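You operate a simulated robot arm through the tools that you are given. There is no shell and no other tool. Be economical: measure what you need, move in short steps, check, and stop when the job is done.

The job below is to be done with a simulated two-armed robot. You get a single attempt, and the scene is never put back.

TASK
Dose the line cleaner by the card, soak the lines and rinse them fresh.
Fine: well lid shut before the soak; the hoses stay in the adapter; leave the other controls.

It is judged by the outcome, as a careful person would: the job done as asked, and still so three seconds after it is handed in. It fails if anything else is knocked over, pushed out of place, dropped, spilled or broken. Lids that push on must go on centred and level and be pressed home; caps that screw on are set level and turned clockwise until they are tight.

THE ROBOT
Two 7-joint arms with two-finger parallel grippers on one trunk, on a base that drives. Base frame: it is fixed to the floor where the robot stands at the start and does not move with it; the origin is under the middle of the robot, x ahead of it, y to its left, z up. Readings come in m, rad, newtons and seconds.
The left shoulder is at the start at [0.042, 0.174, 1.308], the right one opposite. With the tool pointing down near the work surface each hand reaches from about 0.1 to 0.66 m from the robot's upright axis, wherever it stands, measured 20 degrees to its own side. Places, roughly: brake lever [0.3, 0.1, 0.9]; delivery unit [0.5, 0.3, 1]; dosing plunger [0.5, 0, 0.9]; dosing well lid [0.5, 0, 1]; feed knob [0.3, 0.2, 0.8]; speed dial [0.5, 0.2, 1.1]; spray slider [0.3, 0.3, 0.9]; unit air lever [0.2, 0.5, 0.9]; unit run key [0.4, 0.5, 1]; unit soak key [0.5, 0.4, 1]; unit test key [0.5, 0.3, 1]. Payload 3.6 kg a hand.
Tool frame (each hand has its own): the origin (TCP) lies between the finger pads and is the grasp point; the fingertips stand 0.03 m ahead of it; z points along the fingers, y is the line along which they close. Largest opening 0.11 m; finger width 0.02, thickness 0.01; the body of the gripper, 0.048 by 0.112 m, starts 0.055 m behind the TCP.
Orientation is that of the tool frame in the base frame, as a unit quaternion [x, y, z, w]. With the fingers straight down and closing along the base's y, the tool's x points along the base's -x, its y along +y and its z along -z.

THE INTERFACE
- The arms move only by the tool arm_command. It takes "left_increments", "right_increments" or both (then of equal length, played together; a hand with none holds still); each is a list of rows, each a list of 7 numbers: the gripper command, from -1 (fully open) to 1 (shut), values between in proportion, then the shift along the tool's x, y, z in m, then the turn, a rotation vector about the tool's x, y, z in rad. In form: [[grip, dx, dy, dz, ax, ay, az], ...]. A call has 1 to 12 rows; each row is the pose to reach, as a shift and turn from the pose commanded when the call began, along the tool's axes at that moment. Rows are played at 5 a second. More than 0.05 m and 0.15 rad between two rows, or a gripper value outside its range, and nothing of the call is played. A pose out of reach is approached as far as the arm can. The call stops where the force on the tool passes 40 N (or 10 N more than at its start, if that is more) or the arm is blocked; 0.2 s more then pass. Each finger travels about 0.153 m/s and halts on what it meets, pressing with about 29 N; the grip force reading is that of the motor and also rises with nothing between the fingers. The clock runs only during rows and for 0.2 s after the last one: add rows that repeat a pose to give the fingers time. The reply holds the time, the measured pose of the TCP, the force on the tool along the base axes, the opening and the grip force, in the units named above and with some noise, with the torque about the TCP (base axes, N m) and any sound that the robot's microphone picked up, and new pictures: "views" is both (left out), scene, wrist or none (wrist: the cameras of the hands that moved).
- Cameras (640 x 400 px; columns grow to the right, rows downward): "scene" is now at [0.1075, 0.0474, 1.4719]; the picture's right is [0.58, -0.82, -0.00], its down [-0.55, -0.39, -0.74] and it looks along [0.61, 0.43, -0.67] (base axes); focal length 229 px, centre (320, 200). "left" rides on the left gripper at [0.072, -0.017, -0.103] in its tool frame; the picture's right is [0.23, 0.97, 0.00], its down [-0.76, 0.18, -0.62] and it looks along [-0.61, 0.14, 0.78] (tool axes); focal length 222 px, centre (320, 200). "right" rides on the right gripper at [0.072, 0.017, -0.103] in its tool frame; the picture's right is [-0.23, 0.97, 0.00], its down [-0.76, -0.18, -0.62] and it looks along [-0.61, -0.14, 0.78] (tool axes); focal length 222 px, centre (320, 200). There is no depth. A picture from a camera that has moved, and an enlarged one, comes with that camera's place and axes in the base frame and with its lens.
- lift_body(by): slides the trunk up (or, below 0, down) by that many m; the arms and the scene camera ride with it, the base frame stays. It gives what a move gives, with no picture.
- base_move(legs): drives the robot by 1 to 6 legs, each [ahead, left, turn to the left] in m, m and rad, along the robot's own axes; the way and the turn of a leg run together, so that a leg with both is an arc; at most 1.5 m and 3.142 rad a leg. The arms and the cameras ride along, it lands a little off, and it stops where it bumps. It gives what a move gives, and a new picture of the scene camera.
- turn_head(pan, tilt): turns the head with the scene camera to pan (to the left, within 1.501 rad either way) and tilt (down, from -0.506 to 1.204), counted from straight ahead of the robot. It gives what a move gives, and a new picture of the scene camera.
- inspect(camera, box): a new picture of the part [left, top, right, bottom] of that camera's present view, enlarged. It takes no simulated time.
- finish_job(): hands the job in; it is judged then, once.

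Work in short steps. Places have to be worked out from the pictures, the camera data and where the tool is seen: move nearer, look again, correct. Check each grasp and each placing, and mend what went wrong. You have 120 turns and 260 pictures in all, those below and enlarged ones among them. Open the grippers and draw the arms clear of the work before you hand the job in, unless the task says otherwise; then end with one line.

The tools are called after "Request:" as name(argument=value, ...) on one line, values as JSON. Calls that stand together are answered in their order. arm_command: Moves the arms, as the interface text tells. Its arguments: {"type":"object","properties":{"left_increments":{"type":"array"},"right_increments":{"type":"array"},"views":{"type":"string","enum":["both","scene","wrist","none"]}},"required":[]} The other tools are called the same way: lift_body (by) slides the trunk up or down; base_move (legs) drives the base; turn_head (pan, tilt) turns the head that bears the scene camera; inspect (camera, box) takes an enlarged picture of a part of a camera's view; finish_job () hands the job in.

At the start:

```text
time_s: 0.0
left_ee_pos: [0.3748, 0.4316, 1.2692]
left_orientation: [0.0, 1.0, 0.0, 0.0]
left_contact_force: [0.4, -0.8, 0.2]
left_moment: [-0.02, -0.02, -0.02]
left_grip_width: 0.11
left_finger_force: 0.1
right_ee_pos: [0.4421, 0.0084, 1.3072]
right_orientation: [-0.001, 1.0, 0.0, -0.001]
right_contact_force: [0.5, 0.4, 0.0]
right_moment: [-0.01, -0.01, -0.01]
right_grip_width: 0.11
right_finger_force: 0.1
trunk travel left (down, up): [-0.422, 0.341]
robot x, y, heading: [0.0009, 0.0014, 0.002]
head pan, tilt: [0.613, 0.735]
```

scene: 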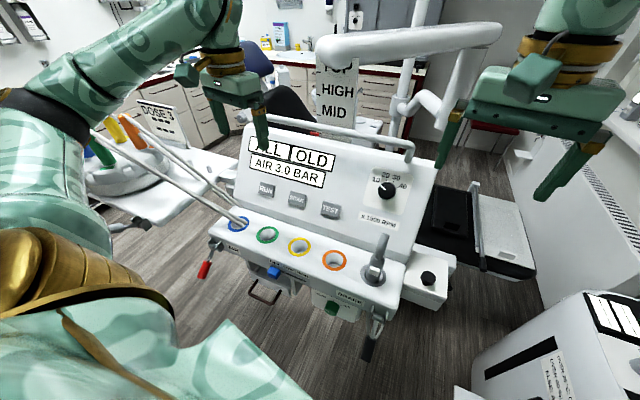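
right: 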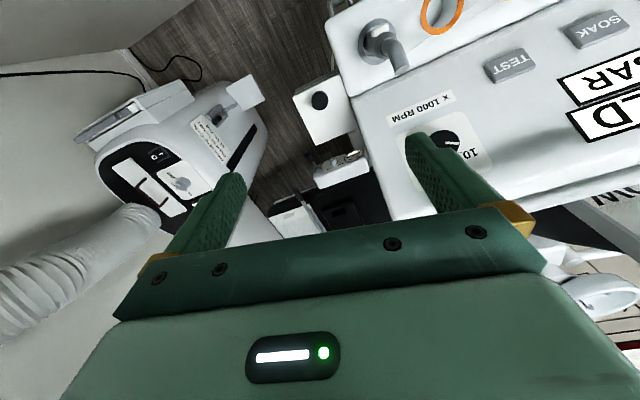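
left: 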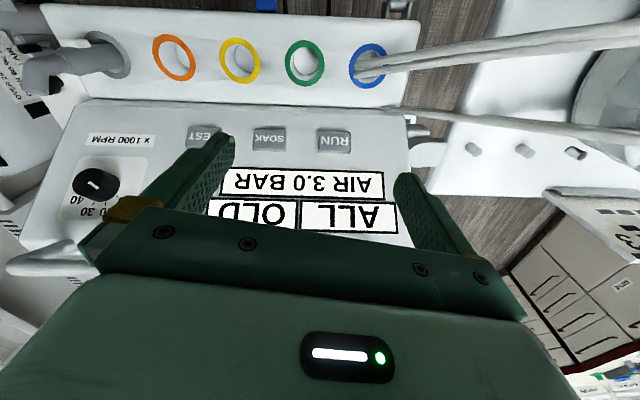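

I'll enlarge the parts of the scene that bear text, to read the cards.

Request:
inspect(camera="scene", box=[130, 90, 290, 190])

Request:
inspect(camera="scene", box=[200, 190, 460, 352])

Request:
inspect(camera="scene", box=[230, 50, 430, 175])

```text
4.00 times, centred on (210, 140) of scene
camera zoom: at [0.1075, 0.0474, 1.4719], right [0.58, -0.82, 0.0], down [-0.55, -0.39, -0.74], along [0.61, 0.43, -0.67], focal length 916 px, centre (760, 440)
```

zoom: 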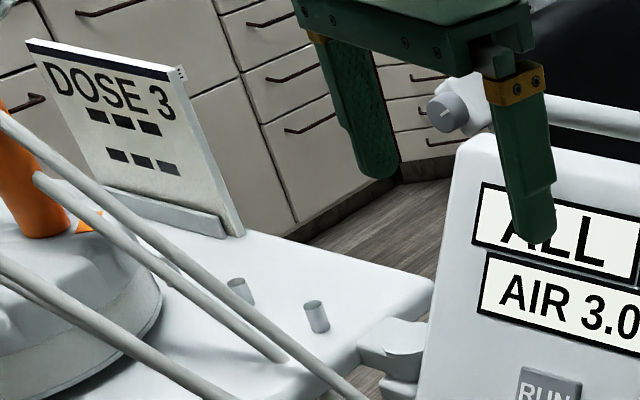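

```text
2.46 times, centred on (330, 271) of scene
camera zoom: at [0.1075, 0.0474, 1.4719], right [0.58, -0.82, 0.0], down [-0.55, -0.39, -0.74], along [0.61, 0.43, -0.67], focal length 564 px, centre (295, 25)
```

zoom: 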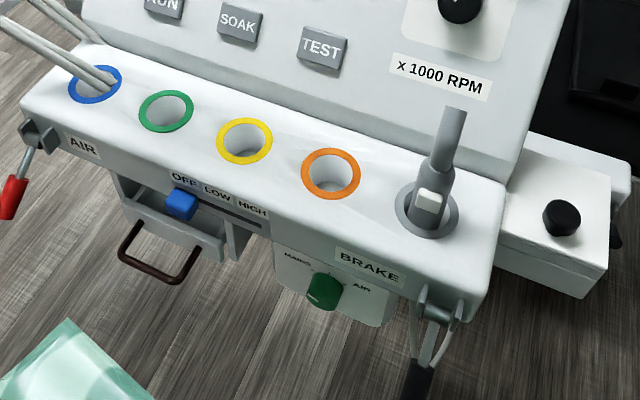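

```text
3.20 times, centred on (330, 112) of scene
camera zoom: at [0.1075, 0.0474, 1.4719], right [0.58, -0.82, 0.0], down [-0.55, -0.39, -0.74], along [0.61, 0.43, -0.67], focal length 733 px, centre (288, 480)
```

zoom: 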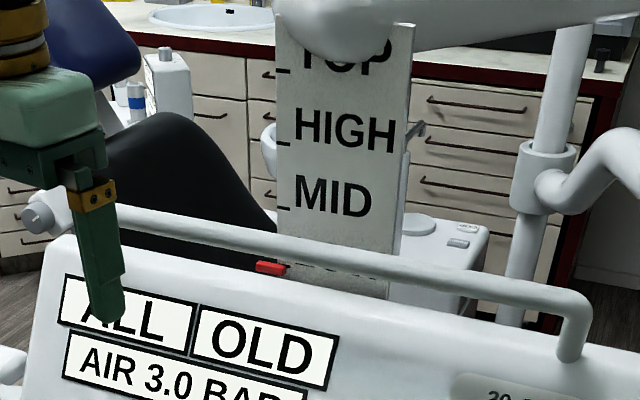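

The card reads DOSE 3. Next I look at the dosing box on the right of the unit with the head, and zoom in with the right wrist camera.

Request:
turn_head(pan=0.0, tilt=0.85)

Request:
inspect(camera="right", box=[260, 60, 420, 160])

Request:
inspect(camera="right", box=[80, 60, 272, 210])

```text
time_s: 1.0
left_ee_pos: [0.3747, 0.4318, 1.2696]
left_orientation: [0.0, 1.0, 0.0, 0.0]
left_contact_force: [0.2, -0.1, 1.3]
left_moment: [0.01, 0.01, -0.02]
left_grip_width: 0.1102
left_finger_force: 0.0
right_ee_pos: [0.4416, 0.0085, 1.3071]
right_orientation: [0.0, 1.0, 0.0, 0.0]
right_contact_force: [-0.4, -0.2, 0.5]
right_moment: [-0.01, -0.01, 0.04]
right_grip_width: 0.1102
right_finger_force: 0.1
trunk travel left (down, up): [-0.422, 0.341]
robot x, y, heading: [0.0033, -0.0031, -0.001]
head pan, tilt: [0.0, 0.85]
camera scene: at [0.1174, -0.0006, 1.4626], right [0.0, -1.0, 0.0], down [-0.75, 0.0, -0.66], along [0.66, 0.0, -0.75], focal length 229 px, centre (320, 200)
```

scene: 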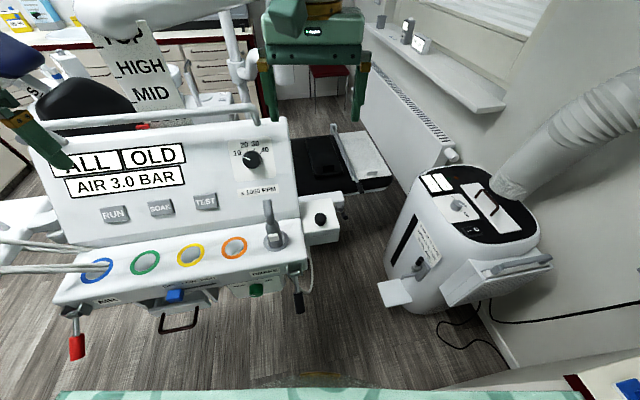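

```text
4.00 times, centred on (340, 110) of right
camera zoom: at [0.369, 0.0247, 1.4103], right [0.23, 0.97, 0.0], down [0.76, -0.18, 0.62], along [0.61, -0.14, -0.78], focal length 888 px, centre (240, 560)
```

zoom: 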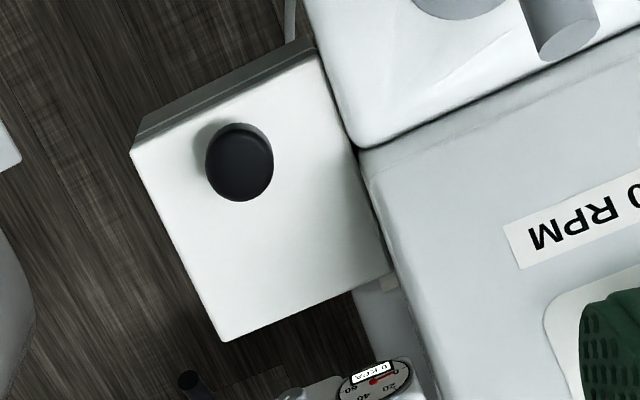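

```text
2.67 times, centred on (176, 135) of right
camera zoom: at [0.369, 0.0247, 1.4103], right [0.23, 0.97, 0.0], down [0.76, -0.18, 0.62], along [0.61, -0.14, -0.78], focal length 592 px, centre (704, 373)
```

zoom: 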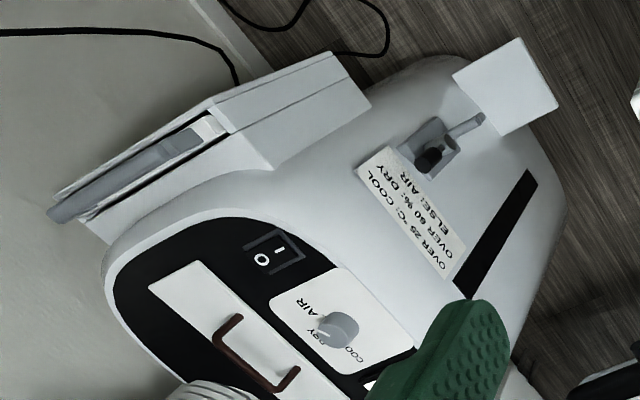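

Now a closer look at the dosing box from the scene camera.

Request:
inspect(camera="scene", box=[260, 190, 360, 252])

Request:
inspect(camera="scene", box=[30, 130, 350, 330])

```text
6.40 times, centred on (310, 221) of scene
camera zoom: at [0.1174, -0.0006, 1.4626], right [0.0, -1.0, 0.0], down [-0.75, 0.0, -0.66], along [0.66, 0.0, -0.75], focal length 1466 px, centre (384, 66)
```

zoom: 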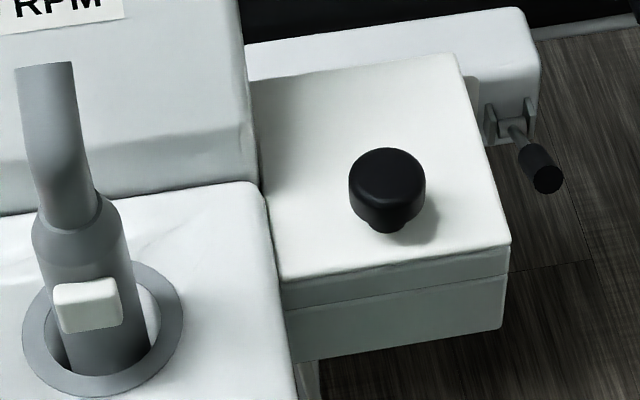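

```text
2.00 times, centred on (190, 230) of scene
camera zoom: at [0.1174, -0.0006, 1.4626], right [0.0, -1.0, 0.0], down [-0.75, 0.0, -0.66], along [0.66, 0.0, -0.75], focal length 458 px, centre (580, 140)
```

zoom: 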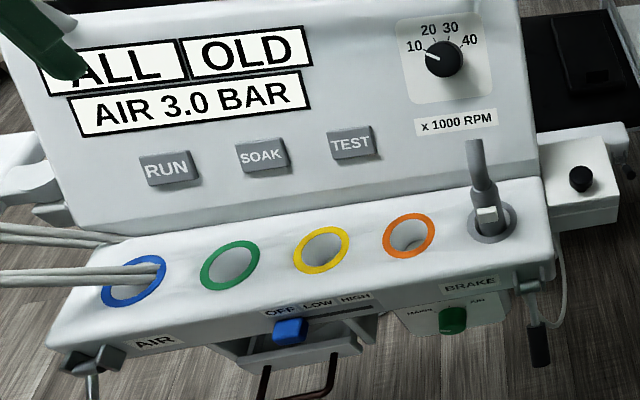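

The black knob triangulates to about (0.479, 0.0, 0.978), so it is likely the lid's knob with the plunger beneath it. I'll read the card fully before acting.

Request:
turn_head(pan=1.0, tilt=0.6)

Request:
inspect(camera="scene", box=[250, 70, 410, 170])

```text
time_s: 2.3
left_ee_pos: [0.3745, 0.4307, 1.269]
left_orientation: [-0.001, 1.0, -0.001, 0.0]
left_contact_force: [0.0, -0.5, 0.1]
left_moment: [0.01, -0.01, 0.0]
left_grip_width: 0.1099
left_finger_force: 0.1
right_ee_pos: [0.4425, 0.0078, 1.307]
right_orientation: [0.0, 1.0, -0.001, 0.0]
right_contact_force: [1.0, -0.6, -0.1]
right_moment: [-0.01, -0.03, 0.01]
right_grip_width: 0.1097
right_finger_force: 0.1
trunk travel left (down, up): [-0.422, 0.341]
robot x, y, heading: [0.0021, 0.0005, 0.0]
head pan, tilt: [1.0, 0.6]
camera scene: at [0.0871, 0.0736, 1.4835], right [0.84, -0.54, 0.0], down [-0.31, -0.48, -0.82], along [0.45, 0.69, -0.57], focal length 229 px, centre (320, 200)
```

scene: 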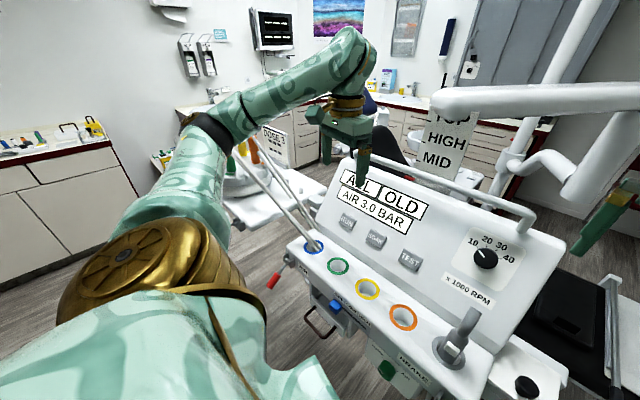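

```text
4.00 times, centred on (330, 120) of scene
camera zoom: at [0.0871, 0.0736, 1.4835], right [0.84, -0.54, 0.0], down [-0.31, -0.48, -0.82], along [0.45, 0.69, -0.57], focal length 916 px, centre (280, 520)
```

zoom: 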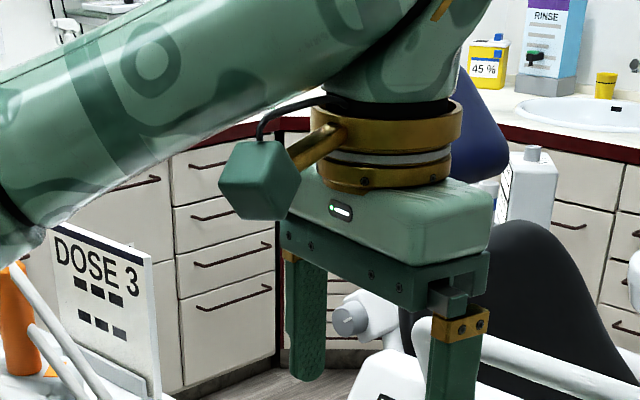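

The card says DOSE 3, so three plunger strokes. I bring the right hand to a hover before the lid knob, tilted about 35° forward and yawed about 12° to match the unit, half open.

Request:
arm_command(right_increments=[[-0.1, 0.0035, -0.0034, 0.0406, -0.0111, -0.1012, -0.0352], [-0.1, 0.007, -0.0068, 0.0812, -0.0222, -0.2025, -0.0704], [-0.1, 0.0106, -0.0101, 0.1218, -0.0332, -0.3037, -0.1056], [-0.1, 0.0141, -0.0135, 0.1623, -0.0443, -0.405, -0.1408], [-0.1, 0.0177, -0.0169, 0.2029, -0.0554, -0.5062, -0.176], [-0.1, 0.0212, -0.0203, 0.2435, -0.0665, -0.6075, -0.2112], [-0.1, 0.0212, -0.0203, 0.2435, -0.0665, -0.6075, -0.2112]], views="wrist")

Request:
turn_head(pan=0.2, tilt=0.9)

```text
time_s: 3.9
left_ee_pos: [0.3741, 0.4316, 1.2692]
left_orientation: [-0.001, 1.0, 0.0, 0.0]
left_contact_force: [0.2, 0.0, 0.0]
left_moment: [-0.03, 0.0, 0.0]
left_grip_width: 0.1102
left_finger_force: 0.1
right_ee_pos: [0.4198, -0.0114, 1.0628]
right_orientation: [-0.104, 0.948, 0.033, 0.298]
right_contact_force: [-0.7, 0.5, -0.1]
right_moment: [-0.01, -0.02, 0.06]
right_grip_width: 0.0602
right_finger_force: 0.0
trunk travel left (down, up): [-0.422, 0.341]
robot x, y, heading: [0.0014, 0.0001, -0.003]
head pan, tilt: [1.0, 0.6]
camera right: at [0.2994, -0.0216, 1.1058], right [-0.03, 0.99, 0.13], down [0.3, -0.12, 0.95], along [0.95, 0.07, -0.29], focal length 222 px, centre (320, 200)
```

right: 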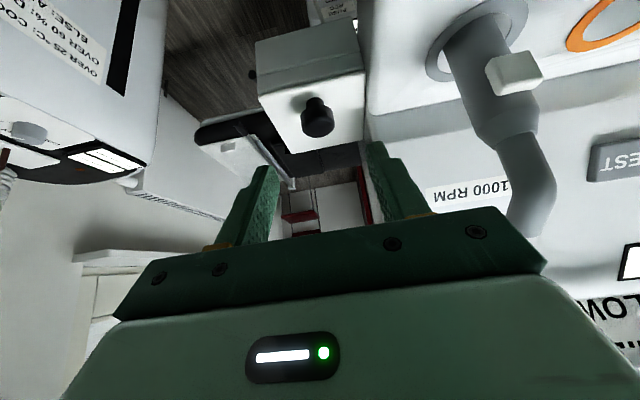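

```text
time_s: 5.0
left_ee_pos: [0.3751, 0.4322, 1.2691]
left_orientation: [0.0, 1.0, 0.0, 0.0]
left_contact_force: [0.0, 1.1, -0.2]
left_moment: [0.01, 0.0, 0.03]
left_grip_width: 0.11
left_finger_force: 0.2
right_ee_pos: [0.4202, -0.0115, 1.0643]
right_orientation: [-0.104, 0.948, 0.033, 0.298]
right_contact_force: [-0.3, -0.2, 0.0]
right_moment: [-0.04, 0.02, -0.02]
right_grip_width: 0.0605
right_finger_force: 0.0
trunk travel left (down, up): [-0.422, 0.341]
robot x, y, heading: [-0.0008, 0.002, 0.002]
head pan, tilt: [0.201, 0.901]
camera scene: at [0.1132, 0.0144, 1.4587], right [0.2, -0.98, 0.0], down [-0.77, -0.16, -0.62], along [0.61, 0.12, -0.78], focal length 229 px, centre (320, 200)
```

scene: 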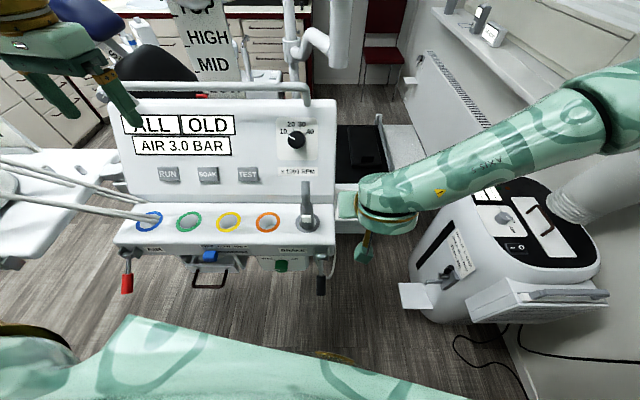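

Checking the knob more precisely from the near view.

Request:
inspect(camera="right", box=[240, 20, 400, 120])

Request:
inspect(camera="right", box=[240, 80, 400, 180])

```text
4.00 times, centred on (320, 70) of right
camera zoom: at [0.2999, -0.0213, 1.1061], right [-0.03, 0.99, 0.13], down [0.3, -0.12, 0.95], along [0.95, 0.07, -0.29], focal length 888 px, centre (320, 720)
```

zoom: 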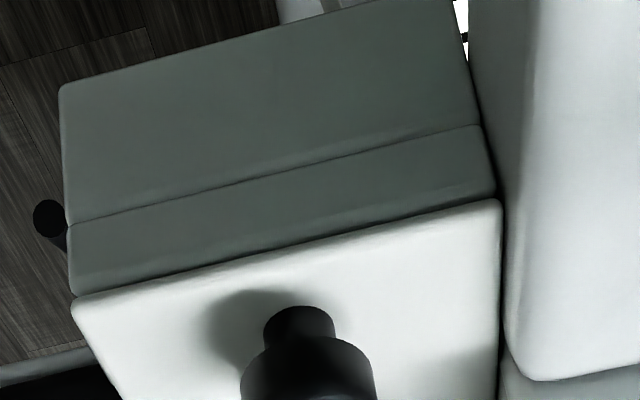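

```text
4.00 times, centred on (320, 130) of right
camera zoom: at [0.2999, -0.0213, 1.1061], right [-0.03, 0.99, 0.13], down [0.3, -0.12, 0.95], along [0.95, 0.07, -0.29], focal length 888 px, centre (320, 480)
```

zoom: 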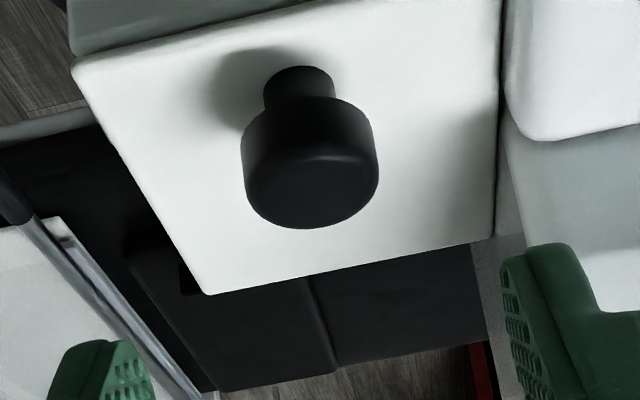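

The knob has a cap on a thin stem, with its cap centre near (0.477, 0, 0.974). I advance along the tool axis and close on it.

Request:
arm_command(right_increments=[[-0.1, 0.002, -0.001, 0.04, 0, 0, 0], [-0.1, 0.003, -0.001, 0.065, 0, 0, 0], [-0.1, 0.004, -0.001, 0.085, 0, 0, 0], [-0.1, 0.004, -0.001, 0.085, 0, 0, 0], [0.3, 0.004, -0.001, 0.085, 0, 0, 0], [0.7, 0.004, -0.001, 0.085, 0, 0, 0], [0.7, 0.004, -0.001, 0.085, 0, 0, 0]], views="both")

```text
time_s: 6.6
left_ee_pos: [0.3741, 0.4327, 1.2689]
left_orientation: [-0.001, 1.0, 0.0, 0.0]
left_contact_force: [-0.6, 0.4, 0.3]
left_moment: [0.04, -0.02, -0.01]
left_grip_width: 0.1099
left_finger_force: 0.1
right_ee_pos: [0.4667, -0.004, 0.9917]
right_orientation: [-0.103, 0.948, 0.033, 0.298]
right_contact_force: [0.0, 1.7, -0.4]
right_moment: [0.08, -0.01, 0.16]
right_grip_width: 0.0315
right_finger_force: 45.2
trunk travel left (down, up): [-0.422, 0.341]
robot x, y, heading: [0.0029, -0.0041, -0.0]
head pan, tilt: [0.201, 0.901]
camera scene: at [0.1132, 0.0148, 1.4587], right [0.2, -0.98, 0.0], down [-0.77, -0.16, -0.62], along [0.61, 0.12, -0.78], focal length 229 px, centre (320, 200)
camera right: at [0.3461, -0.0135, 1.0353], right [-0.03, 0.99, 0.13], down [0.3, -0.12, 0.95], along [0.95, 0.07, -0.29], focal length 222 px, centre (320, 200)
```

scene: 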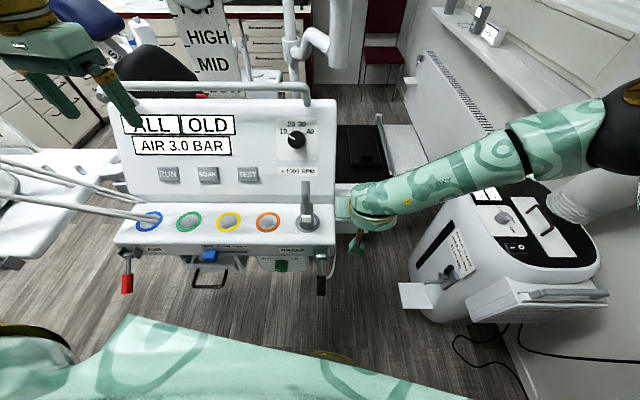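
right: 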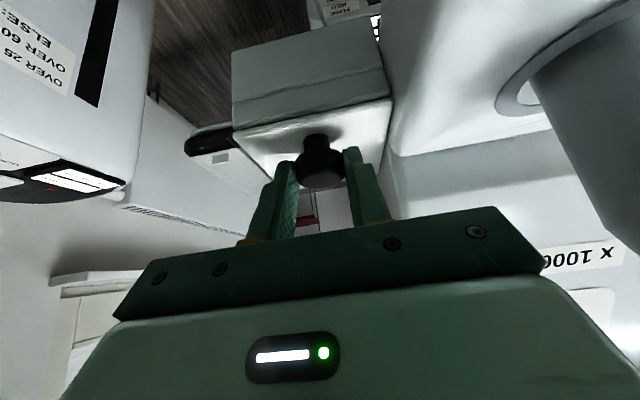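

The knob is gripped (0.0315 m). I try a small lift along an arc, assuming a hinge at the rear, and watch the forces.

Request:
arm_command(right_increments=[[0.7, -0.007, 0, -0.007, 0, 0, 0], [0.7, -0.018, 0, -0.012, 0, 0, 0], [0.7, -0.018, 0, -0.012, 0, 0, 0]], views="both")

```text
time_s: 7.4
left_ee_pos: [0.3735, 0.4321, 1.2692]
left_orientation: [0.0, 1.0, -0.001, 0.001]
left_contact_force: [0.2, 0.4, -0.4]
left_moment: [0.02, 0.01, 0.0]
left_grip_width: 0.1101
left_finger_force: 0.1
right_ee_pos: [0.4735, -0.0022, 1.0105]
right_orientation: [-0.103, 0.949, 0.032, 0.298]
right_contact_force: [-10.3, -2.9, -10.8]
right_moment: [-0.28, 1.6, 0.03]
right_grip_width: 0.0312
right_finger_force: 44.9
trunk travel left (down, up): [-0.422, 0.341]
robot x, y, heading: [-0.0032, -0.0003, 0.003]
head pan, tilt: [0.201, 0.901]
camera scene: at [0.1125, 0.0137, 1.4588], right [0.2, -0.98, 0.0], down [-0.77, -0.16, -0.62], along [0.61, 0.12, -0.78], focal length 229 px, centre (320, 200)
camera right: at [0.3525, -0.0121, 1.0535], right [-0.03, 0.99, 0.13], down [0.3, -0.12, 0.95], along [0.95, 0.07, -0.3], focal length 222 px, centre (320, 200)
```

scene: 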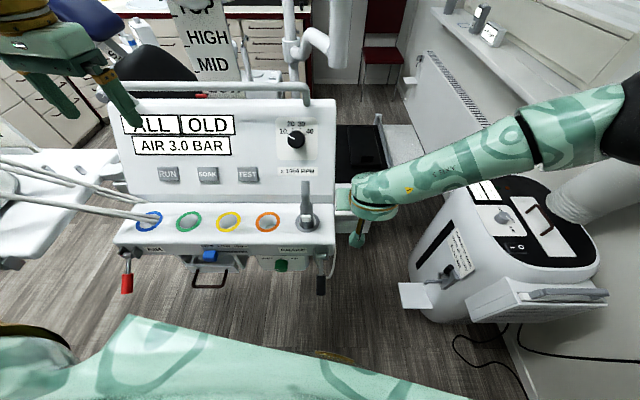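
right: 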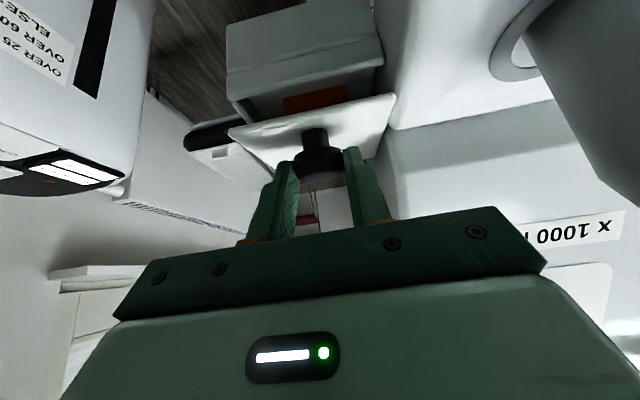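

The lid is hinged at the rear and opening, with something red beneath it. I continue the arc with partial hand rotation.

Request:
arm_command(right_increments=[[0.7, -0.011, 0, -0.004, 0, 0.07, 0], [0.7, -0.023, 0, -0.006, 0, 0.14, 0], [0.7, -0.036, 0, -0.005, 0, 0.2, 0], [0.7, -0.036, 0, -0.005, 0, 0.2, 0]], views="both")

```text
time_s: 8.4
left_ee_pos: [0.3709, 0.4302, 1.2716]
left_orientation: [0.0, 1.0, -0.001, 0.001]
left_contact_force: [0.9, -0.5, -1.1]
left_moment: [-0.03, 0.01, 0.0]
left_grip_width: 0.11
left_finger_force: 0.1
right_ee_pos: [0.4976, 0.0028, 1.0383]
right_orientation: [-0.107, 0.973, 0.022, 0.203]
right_contact_force: [-20.8, -9.1, 5.6]
right_moment: [-0.26, 1.49, -0.12]
right_grip_width: 0.0311
right_finger_force: 44.5
trunk travel left (down, up): [-0.422, 0.341]
robot x, y, heading: [-0.0011, 0.0022, 0.001]
head pan, tilt: [0.201, 0.901]
camera scene: at [0.1093, 0.0129, 1.4592], right [0.2, -0.98, 0.0], down [-0.77, -0.16, -0.62], along [0.61, 0.12, -0.78], focal length 229 px, centre (320, 200)
camera right: at [0.3878, -0.005, 1.1043], right [-0.01, 1.0, 0.09], down [0.48, -0.08, 0.88], along [0.88, 0.05, -0.47], focal length 222 px, centre (320, 200)
```

scene: 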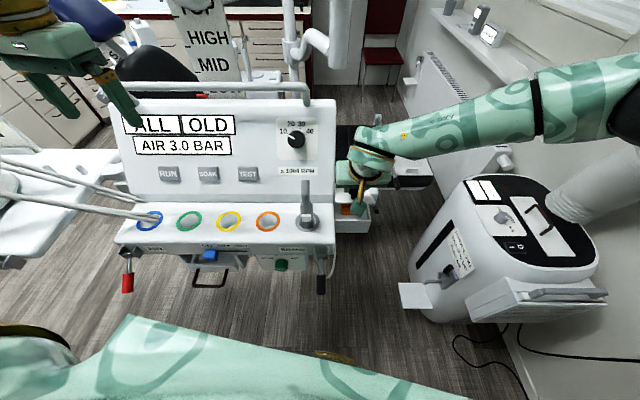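
right: 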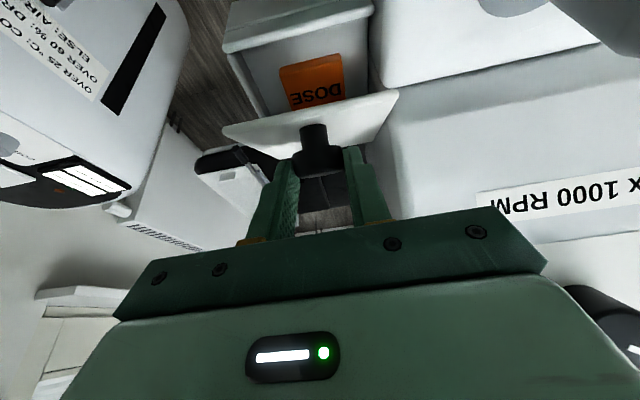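

Geometry matches (lid at about 35°). I continue the arc to about 55°, mostly letting the knob pivot in the pads, and stay clear of the panel.

Request:
arm_command(right_increments=[[0.7, -0.01, 0, -0.003, 0, 0.03, 0], [0.7, -0.02, 0, -0.005, 0, 0.06, 0], [0.7, -0.029, 0, -0.004, 0, 0.09, 0], [0.7, -0.029, 0, -0.004, 0, 0.09, 0]], views="both")

```text
time_s: 9.4
left_ee_pos: [0.373, 0.4305, 1.2706]
left_orientation: [0.0, 1.0, 0.001, 0.001]
left_contact_force: [-1.0, 0.2, 0.4]
left_moment: [0.0, 0.02, -0.03]
left_grip_width: 0.1101
left_finger_force: 0.0
right_ee_pos: [0.5225, 0.0099, 1.055]
right_orientation: [-0.106, 0.981, 0.019, 0.159]
right_contact_force: [-14.2, -11.1, 6.7]
right_moment: [-0.23, 1.35, -0.36]
right_grip_width: 0.0311
right_finger_force: 44.9
trunk travel left (down, up): [-0.422, 0.341]
robot x, y, heading: [-0.0013, -0.0007, 0.0]
head pan, tilt: [0.201, 0.901]
camera scene: at [0.1103, 0.0123, 1.4591], right [0.2, -0.98, 0.0], down [-0.77, -0.16, -0.62], along [0.61, 0.12, -0.78], focal length 229 px, centre (320, 200)
camera right: at [0.4187, 0.0026, 1.1291], right [0.0, 1.0, 0.07], down [0.55, -0.06, 0.83], along [0.83, 0.04, -0.55], focal length 222 px, centre (320, 200)
```

scene: 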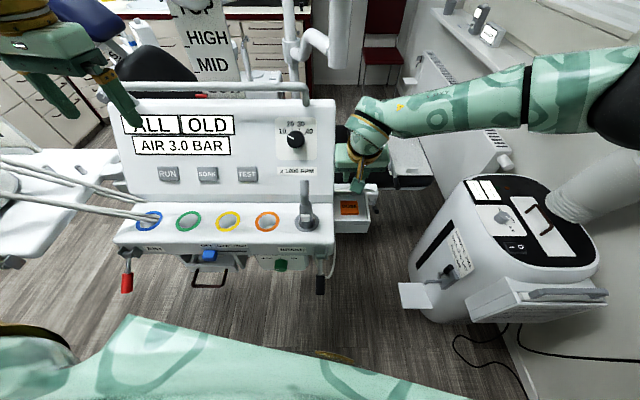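
right: 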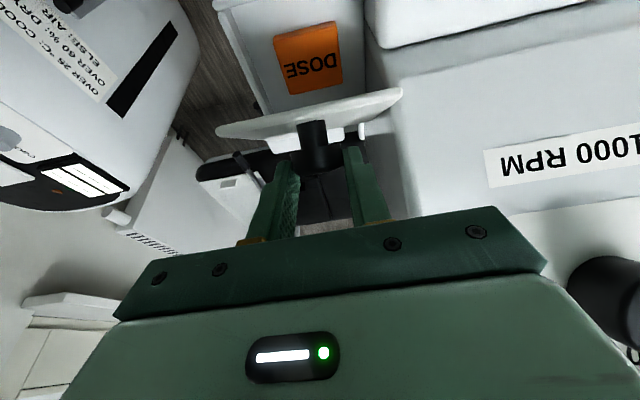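

Lid is about 57° open and the orange DOSE plunger is visible. I push a little further with a small lateral correction, since the side force grew.

Request:
arm_command(right_increments=[[0.7, -0.01, -0.003, 0.001, 0, 0, 0], [0.7, -0.02, -0.004, 0.003, 0, 0, 0], [0.7, -0.026, -0.005, 0.005, 0, 0, 0], [0.7, -0.026, -0.005, 0.005, 0, 0, 0]], views="both")

```text
time_s: 10.4
left_ee_pos: [0.3702, 0.4329, 1.2696]
left_orientation: [-0.001, 1.0, 0.0, 0.001]
left_contact_force: [0.2, -0.3, 0.7]
left_moment: [0.01, 0.02, -0.02]
left_grip_width: 0.1101
left_finger_force: 0.0
right_ee_pos: [0.5463, 0.012, 1.0575]
right_orientation: [-0.108, 0.981, 0.018, 0.161]
right_contact_force: [-14.9, 2.7, 19.3]
right_moment: [0.04, 1.2, -0.09]
right_grip_width: 0.0311
right_finger_force: 45.4
trunk travel left (down, up): [-0.422, 0.341]
robot x, y, heading: [-0.001, 0.0004, 0.001]
head pan, tilt: [0.201, 0.901]
camera scene: at [0.1086, 0.015, 1.4592], right [0.2, -0.98, 0.0], down [-0.77, -0.16, -0.62], along [0.61, 0.12, -0.78], focal length 229 px, centre (320, 200)
camera right: at [0.4425, 0.0055, 1.1329], right [0.0, 1.0, 0.07], down [0.55, -0.06, 0.83], along [0.84, 0.04, -0.55], focal length 222 px, centre (320, 200)
```

scene: 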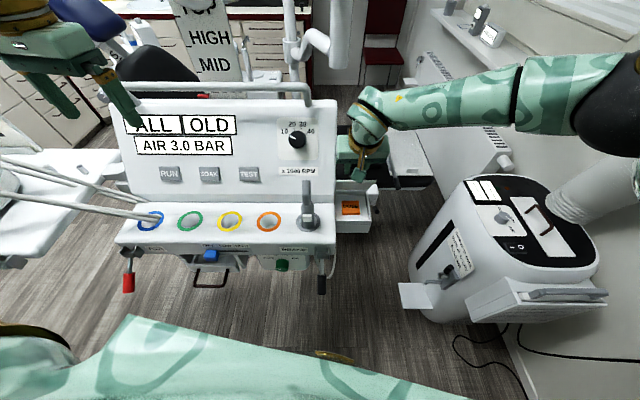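
right: 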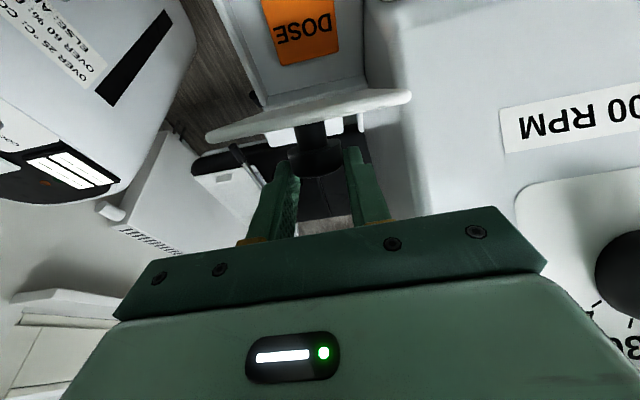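

Lid is near 78°. A little more forward, then I loosen the grip slightly to see if it stays.

Request:
arm_command(right_increments=[[0.7, -0.008, 0, 0.0, 0, 0, 0], [0.7, -0.016, 0.001, 0.001, 0, 0, 0], [0.7, -0.018, 0.001, 0.002, 0, 0, 0], [0.4, -0.018, 0.001, 0.002, 0, 0, 0], [0.3, -0.018, 0.001, 0.002, 0, 0, 0], [0.3, -0.018, 0.001, 0.002, 0, 0, 0]], views="both")

```text
time_s: 11.8
left_ee_pos: [0.3757, 0.4317, 1.2688]
left_orientation: [0.0, 1.0, 0.0, 0.0]
left_contact_force: [-0.1, -0.3, -0.2]
left_moment: [-0.01, 0.02, 0.02]
left_grip_width: 0.11
left_finger_force: 0.1
right_ee_pos: [0.5672, 0.0148, 1.0585]
right_orientation: [-0.108, 0.981, 0.018, 0.158]
right_contact_force: [-0.7, 1.3, -0.5]
right_moment: [-0.02, 0.0, 0.02]
right_grip_width: 0.0381
right_finger_force: 0.2
trunk travel left (down, up): [-0.422, 0.341]
robot x, y, heading: [0.0028, 0.0004, -0.004]
head pan, tilt: [0.201, 0.901]
camera scene: at [0.1137, 0.0145, 1.4587], right [0.2, -0.98, 0.0], down [-0.77, -0.16, -0.62], along [0.61, 0.12, -0.78], focal length 229 px, centre (320, 200)
camera right: at [0.4642, 0.0095, 1.1338], right [0.0, 1.0, 0.07], down [0.55, -0.06, 0.83], along [0.83, 0.04, -0.55], focal length 222 px, centre (320, 200)
```

scene: 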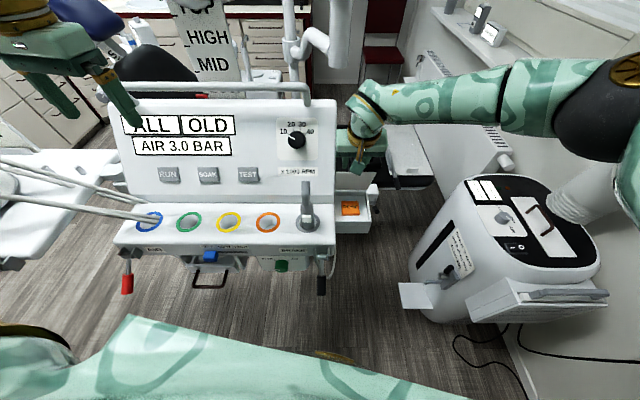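
right: 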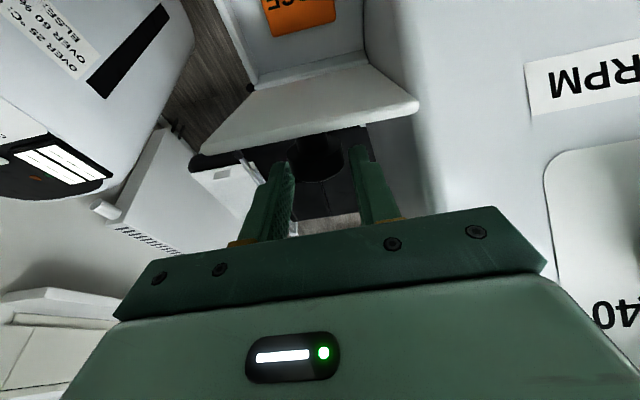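

The lid now rests open past vertical without force. I open wider and withdraw upward along the lid plane.

Request:
arm_command(right_increments=[[0.0, 0, 0, 0, 0, 0, 0], [-0.1, -0.012, 0, -0.02, 0, 0, 0], [-0.1, -0.024, 0, -0.042, 0, 0, 0], [-0.1, -0.034, 0, -0.062, 0, 0, 0], [-0.1, -0.042, 0, -0.085, 0, 0, 0], [-0.1, -0.042, 0, -0.11, 0, 0, 0]], views="both")

```text
time_s: 13.2
left_ee_pos: [0.3744, 0.4319, 1.2673]
left_orientation: [0.0, 1.0, 0.0, -0.001]
left_contact_force: [0.8, -1.0, 0.0]
left_moment: [0.02, -0.02, 0.0]
left_grip_width: 0.11
left_finger_force: 0.1
right_ee_pos: [0.5713, 0.0178, 1.1749]
right_orientation: [-0.107, 0.981, 0.018, 0.159]
right_contact_force: [0.4, -0.8, -0.8]
right_moment: [0.02, 0.01, 0.01]
right_grip_width: 0.0606
right_finger_force: 0.0
trunk travel left (down, up): [-0.422, 0.341]
robot x, y, heading: [0.001, 0.0011, -0.001]
head pan, tilt: [0.201, 0.901]
camera scene: at [0.1125, 0.0141, 1.4588], right [0.2, -0.98, 0.0], down [-0.77, -0.16, -0.62], along [0.61, 0.12, -0.78], focal length 229 px, centre (320, 200)
camera right: at [0.4684, 0.0116, 1.251], right [0.0, 1.0, 0.07], down [0.55, -0.06, 0.83], along [0.83, 0.04, -0.55], focal length 222 px, centre (320, 200)
```

scene: 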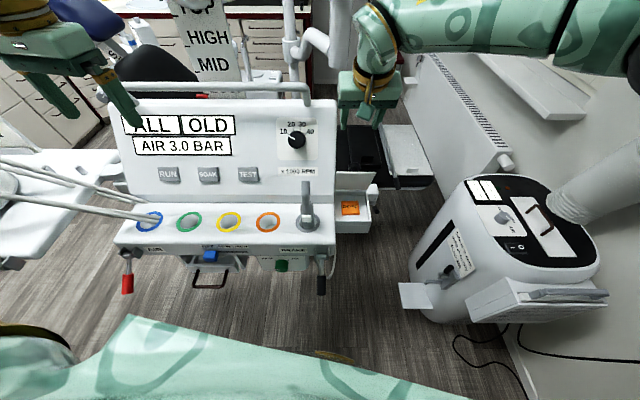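
right: 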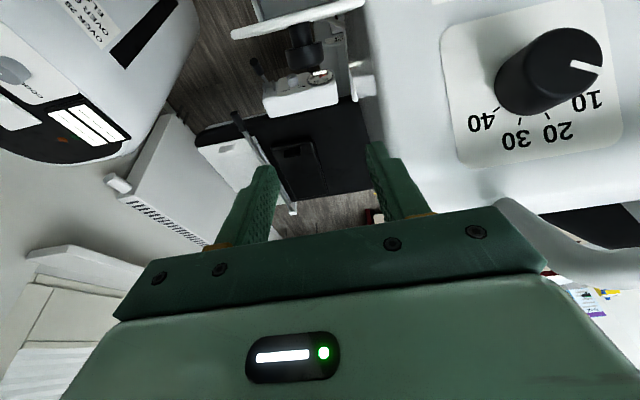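

The lid stays open. I zoom in on the well.

Request:
inspect(camera="scene", box=[310, 160, 406, 220])

```text
6.67 times, centred on (358, 190) of scene
camera zoom: at [0.1125, 0.0141, 1.4588], right [0.2, -0.98, 0.0], down [-0.77, -0.16, -0.62], along [0.61, 0.12, -0.78], focal length 1527 px, centre (67, 267)
```

zoom: 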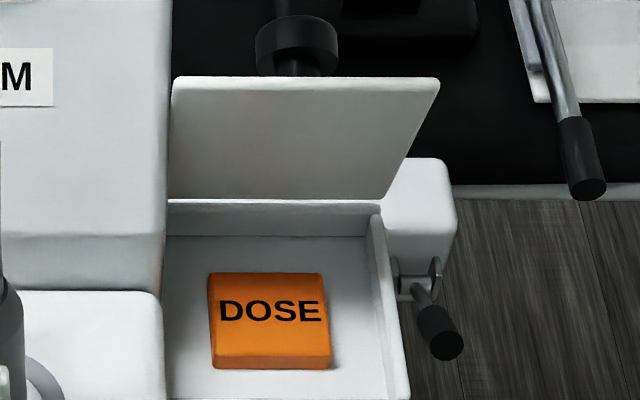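

The orange DOSE plunger is about 48 mm square near (0.51, 0.005, ~0.94). I close the fingers and bring the hand back toward me, then down to a hover above it.

Request:
arm_command(right_increments=[[1, 0.0237, 0, -0.0078, 0, 0, 0], [1, 0.0475, 0, -0.0156, 0, 0, 0], [1, 0.0703, 0, -0.0231, 0, 0, 0], [1, 0.0828, 0, 0.0149, 0, 0, 0], [1, 0.0953, 0, 0.0529, 0, 0, 0], [1, 0.106, 0, 0.086, 0, 0, 0], [1, 0.106, 0, 0.086, 0, 0, 0]], views="both")

Request:
inspect(camera="right", box=[200, 0, 440, 150])

Request:
inspect(camera="scene", box=[310, 150, 406, 220])

```text
time_s: 14.8
left_ee_pos: [0.3738, 0.4324, 1.2693]
left_orientation: [0.0, 1.0, 0.0, 0.0]
left_contact_force: [-0.7, 0.3, 0.4]
left_moment: [0.04, -0.03, 0.0]
left_grip_width: 0.1097
left_finger_force: 0.0
right_ee_pos: [0.5006, 0.0028, 1.0608]
right_orientation: [-0.108, 0.981, 0.017, 0.158]
right_contact_force: [-0.5, -0.1, 0.5]
right_moment: [-0.01, -0.01, -0.02]
right_grip_width: 0.0
right_finger_force: 29.0
trunk travel left (down, up): [-0.422, 0.341]
robot x, y, heading: [0.0039, 0.0004, -0.0]
head pan, tilt: [0.201, 0.901]
camera scene: at [0.113, 0.0144, 1.4588], right [0.2, -0.98, 0.0], down [-0.77, -0.16, -0.62], along [0.61, 0.12, -0.78], focal length 229 px, centre (320, 200)
camera right: at [0.3974, -0.0043, 1.137], right [0.0, 1.0, 0.07], down [0.55, -0.06, 0.83], along [0.83, 0.04, -0.55], focal length 222 px, centre (320, 200)
```

scene: 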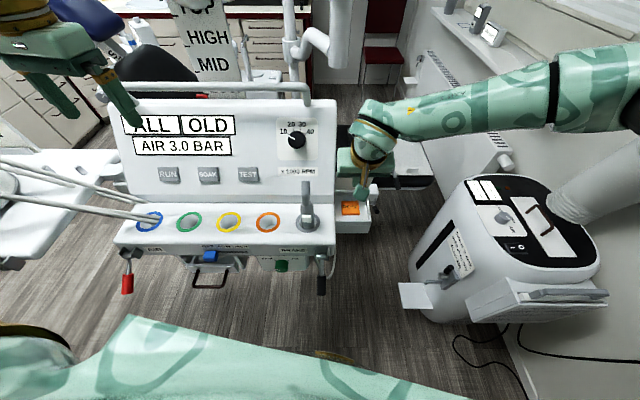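
right: 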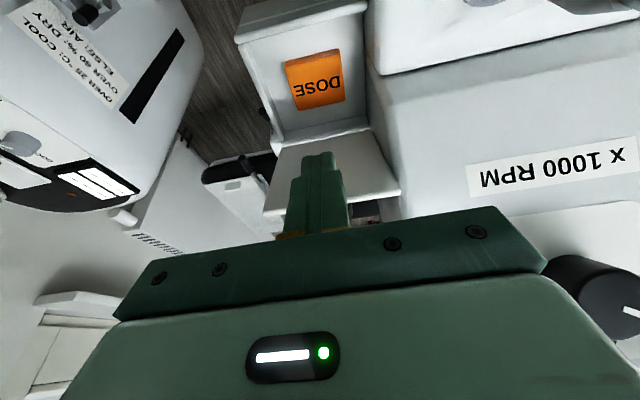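

```text
2.67 times, centred on (320, 75) of right
camera zoom: at [0.3974, -0.0043, 1.137], right [0.0, 1.0, 0.07], down [0.55, -0.06, 0.83], along [0.83, 0.04, -0.55], focal length 592 px, centre (320, 533)
```

zoom: 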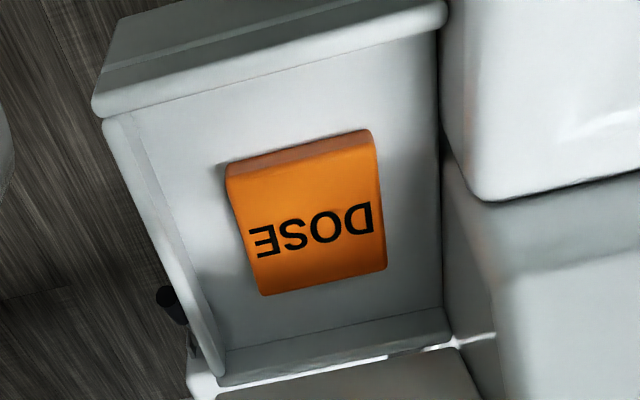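

```text
5.71 times, centred on (358, 185) of scene
camera zoom: at [0.113, 0.0144, 1.4588], right [0.2, -0.98, 0.0], down [-0.77, -0.16, -0.62], along [0.61, 0.12, -0.78], focal length 1309 px, centre (103, 286)
```

zoom: 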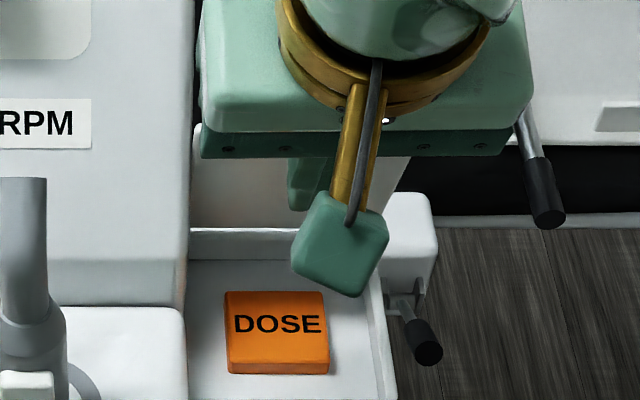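

I line up over the plunger centre and descend to just above it.

Request:
arm_command(right_increments=[[1, 0.0155, 0, 0.0265, 0, 0, 0], [1, 0.0249, 0, 0.055, 0, 0, 0], [1, 0.0271, 0, 0.0617, 0, 0, 0], [1, 0.0271, 0, 0.0617, 0, 0, 0]], views="both")

Request:
inspect(camera="right", box=[200, 0, 440, 150])

```text
time_s: 15.8
left_ee_pos: [0.3749, 0.4319, 1.2695]
left_orientation: [-0.001, 1.0, 0.0, 0.0]
left_contact_force: [0.2, 0.2, -1.2]
left_moment: [-0.01, -0.01, 0.02]
left_grip_width: 0.11
left_finger_force: 0.1
right_ee_pos: [0.4933, 0.0006, 0.9961]
right_orientation: [-0.107, 0.981, 0.017, 0.158]
right_contact_force: [-0.3, 0.2, -0.5]
right_moment: [-0.01, 0.03, -0.01]
right_grip_width: 0.0001
right_finger_force: 28.6
trunk travel left (down, up): [-0.422, 0.341]
robot x, y, heading: [-0.001, -0.0003, 0.001]
head pan, tilt: [0.201, 0.901]
camera scene: at [0.1133, 0.0144, 1.4587], right [0.2, -0.98, 0.0], down [-0.77, -0.16, -0.62], along [0.61, 0.12, -0.78], focal length 229 px, centre (320, 200)
camera right: at [0.3906, -0.0059, 1.0694], right [0.0, 1.0, 0.07], down [0.55, -0.06, 0.83], along [0.83, 0.04, -0.55], focal length 222 px, centre (320, 200)
```

scene: 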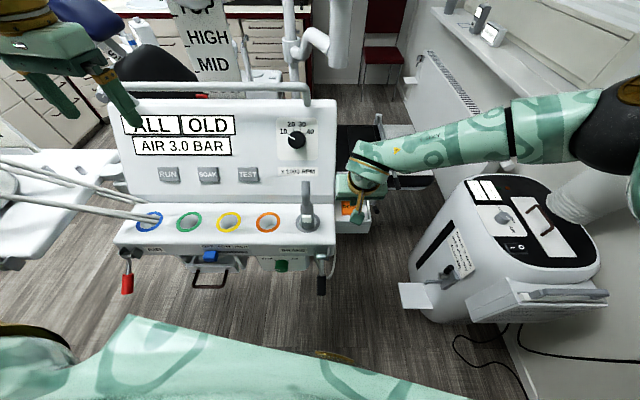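
right: 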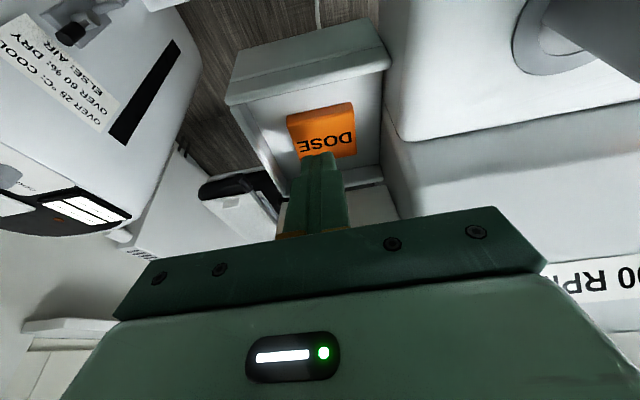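

```text
2.67 times, centred on (320, 75) of right
camera zoom: at [0.3906, -0.0059, 1.0694], right [0.0, 1.0, 0.07], down [0.55, -0.06, 0.83], along [0.83, 0.04, -0.55], focal length 592 px, centre (320, 533)
```

zoom: 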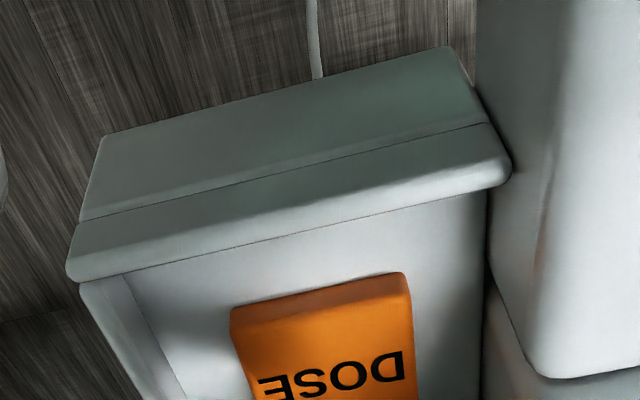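

Refined: plunger top centre is about (0.510, 0.006, 0.928). I shift forward 8 mm and descend to near contact.

Request:
arm_command(right_increments=[[1, -0.0035, 0.002, 0.014, 0, 0, 0], [1, 0.001, 0.002, 0.028, 0, 0, 0], [1, 0.003, 0.002, 0.0335, 0, 0, 0], [1, 0.003, 0.002, 0.0335, 0, 0, 0]], views="wrist")

Request:
inspect(camera="right", box=[240, 80, 400, 180])

```text
time_s: 16.8
left_ee_pos: [0.3747, 0.4328, 1.2692]
left_orientation: [-0.001, 1.0, 0.001, 0.0]
left_contact_force: [-0.3, 0.4, -0.3]
left_moment: [0.0, 0.04, 0.01]
left_grip_width: 0.1101
left_finger_force: 0.1
right_ee_pos: [0.5023, 0.0036, 0.9619]
right_orientation: [-0.108, 0.981, 0.017, 0.157]
right_contact_force: [1.2, 0.8, 2.2]
right_moment: [0.0, -0.01, -0.02]
right_grip_width: 0.0
right_finger_force: 29.2
trunk travel left (down, up): [-0.422, 0.341]
robot x, y, heading: [-0.0, 0.0006, 0.001]
head pan, tilt: [0.201, 0.901]
heard: click
camera right: at [0.3989, -0.0028, 1.0374], right [0.0, 1.0, 0.07], down [0.55, -0.06, 0.83], along [0.83, 0.04, -0.55], focal length 222 px, centre (320, 200)
```

right: 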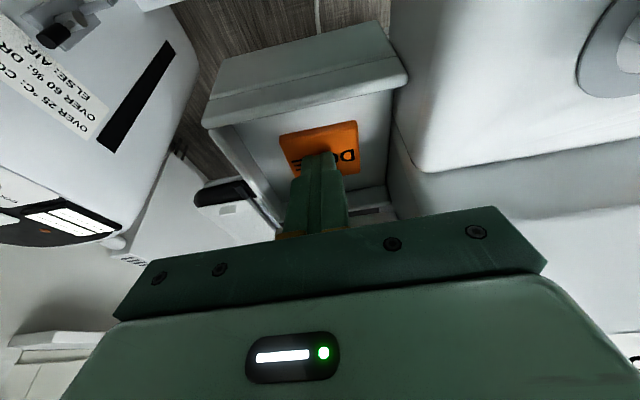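

```text
4.00 times, centred on (320, 130) of right
camera zoom: at [0.3989, -0.0028, 1.0374], right [0.0, 1.0, 0.07], down [0.55, -0.06, 0.83], along [0.83, 0.04, -0.55], focal length 888 px, centre (320, 480)
```

zoom: 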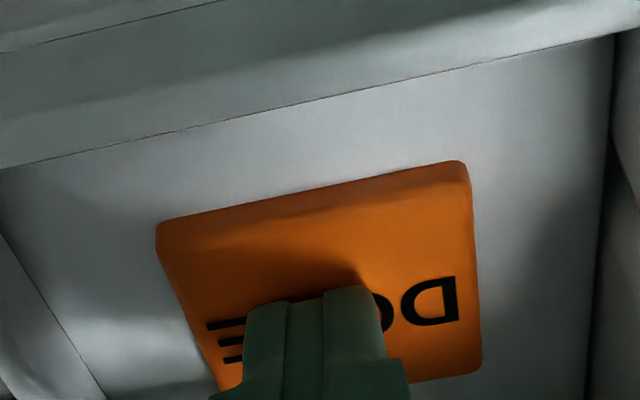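

A click: the first stroke registered with light force. I raise the finger to let the plunger return and listen.

Request:
arm_command(right_increments=[[1, -0.004, 0, -0.012, 0, 0, 0], [1, -0.0078, 0, -0.0238, 0, 0, 0], [1, -0.0078, 0, -0.0238, 0, 0, 0], [1, -0.0078, 0, -0.0238, 0, 0, 0]], views="both")

Request:
inspect(camera="right", box=[200, 40, 440, 190])

```text
time_s: 17.8
left_ee_pos: [0.374, 0.4316, 1.269]
left_orientation: [0.001, 1.0, -0.001, 0.0]
left_contact_force: [0.6, -0.5, -0.5]
left_moment: [0.03, 0.0, -0.02]
left_grip_width: 0.1098
left_finger_force: 0.0
right_ee_pos: [0.4994, 0.0013, 0.988]
right_orientation: [-0.107, 0.981, 0.017, 0.158]
right_contact_force: [-0.6, 0.4, -0.1]
right_moment: [0.0, 0.0, 0.01]
right_grip_width: 0.0001
right_finger_force: 29.2
trunk travel left (down, up): [-0.422, 0.341]
robot x, y, heading: [-0.0023, 0.0012, 0.006]
head pan, tilt: [0.201, 0.901]
camera scene: at [0.1132, 0.0143, 1.4587], right [0.2, -0.98, 0.0], down [-0.77, -0.16, -0.62], along [0.61, 0.12, -0.78], focal length 229 px, centre (320, 200)
camera right: at [0.3974, -0.0043, 1.0632], right [0.0, 1.0, 0.07], down [0.55, -0.06, 0.83], along [0.83, 0.04, -0.55], focal length 222 px, centre (320, 200)
```

scene: 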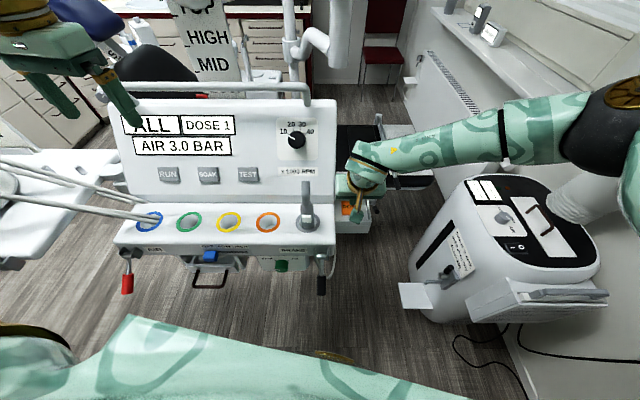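
right: 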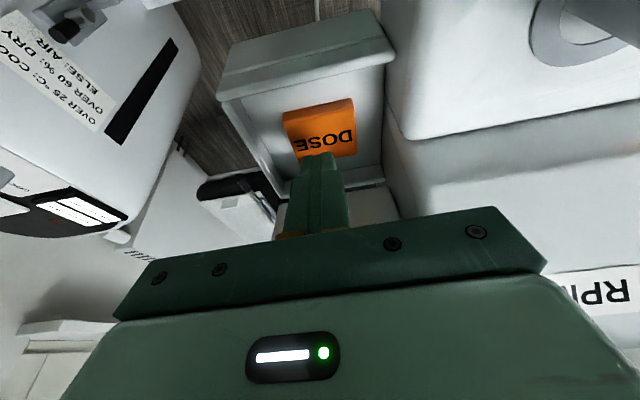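

```text
2.67 times, centred on (320, 115) of right
camera zoom: at [0.3974, -0.0043, 1.0632], right [0.0, 1.0, 0.07], down [0.55, -0.06, 0.83], along [0.83, 0.04, -0.55], focal length 592 px, centre (320, 427)
```

zoom: 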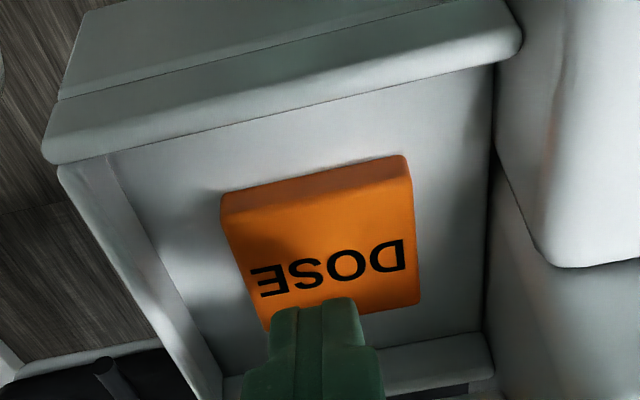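

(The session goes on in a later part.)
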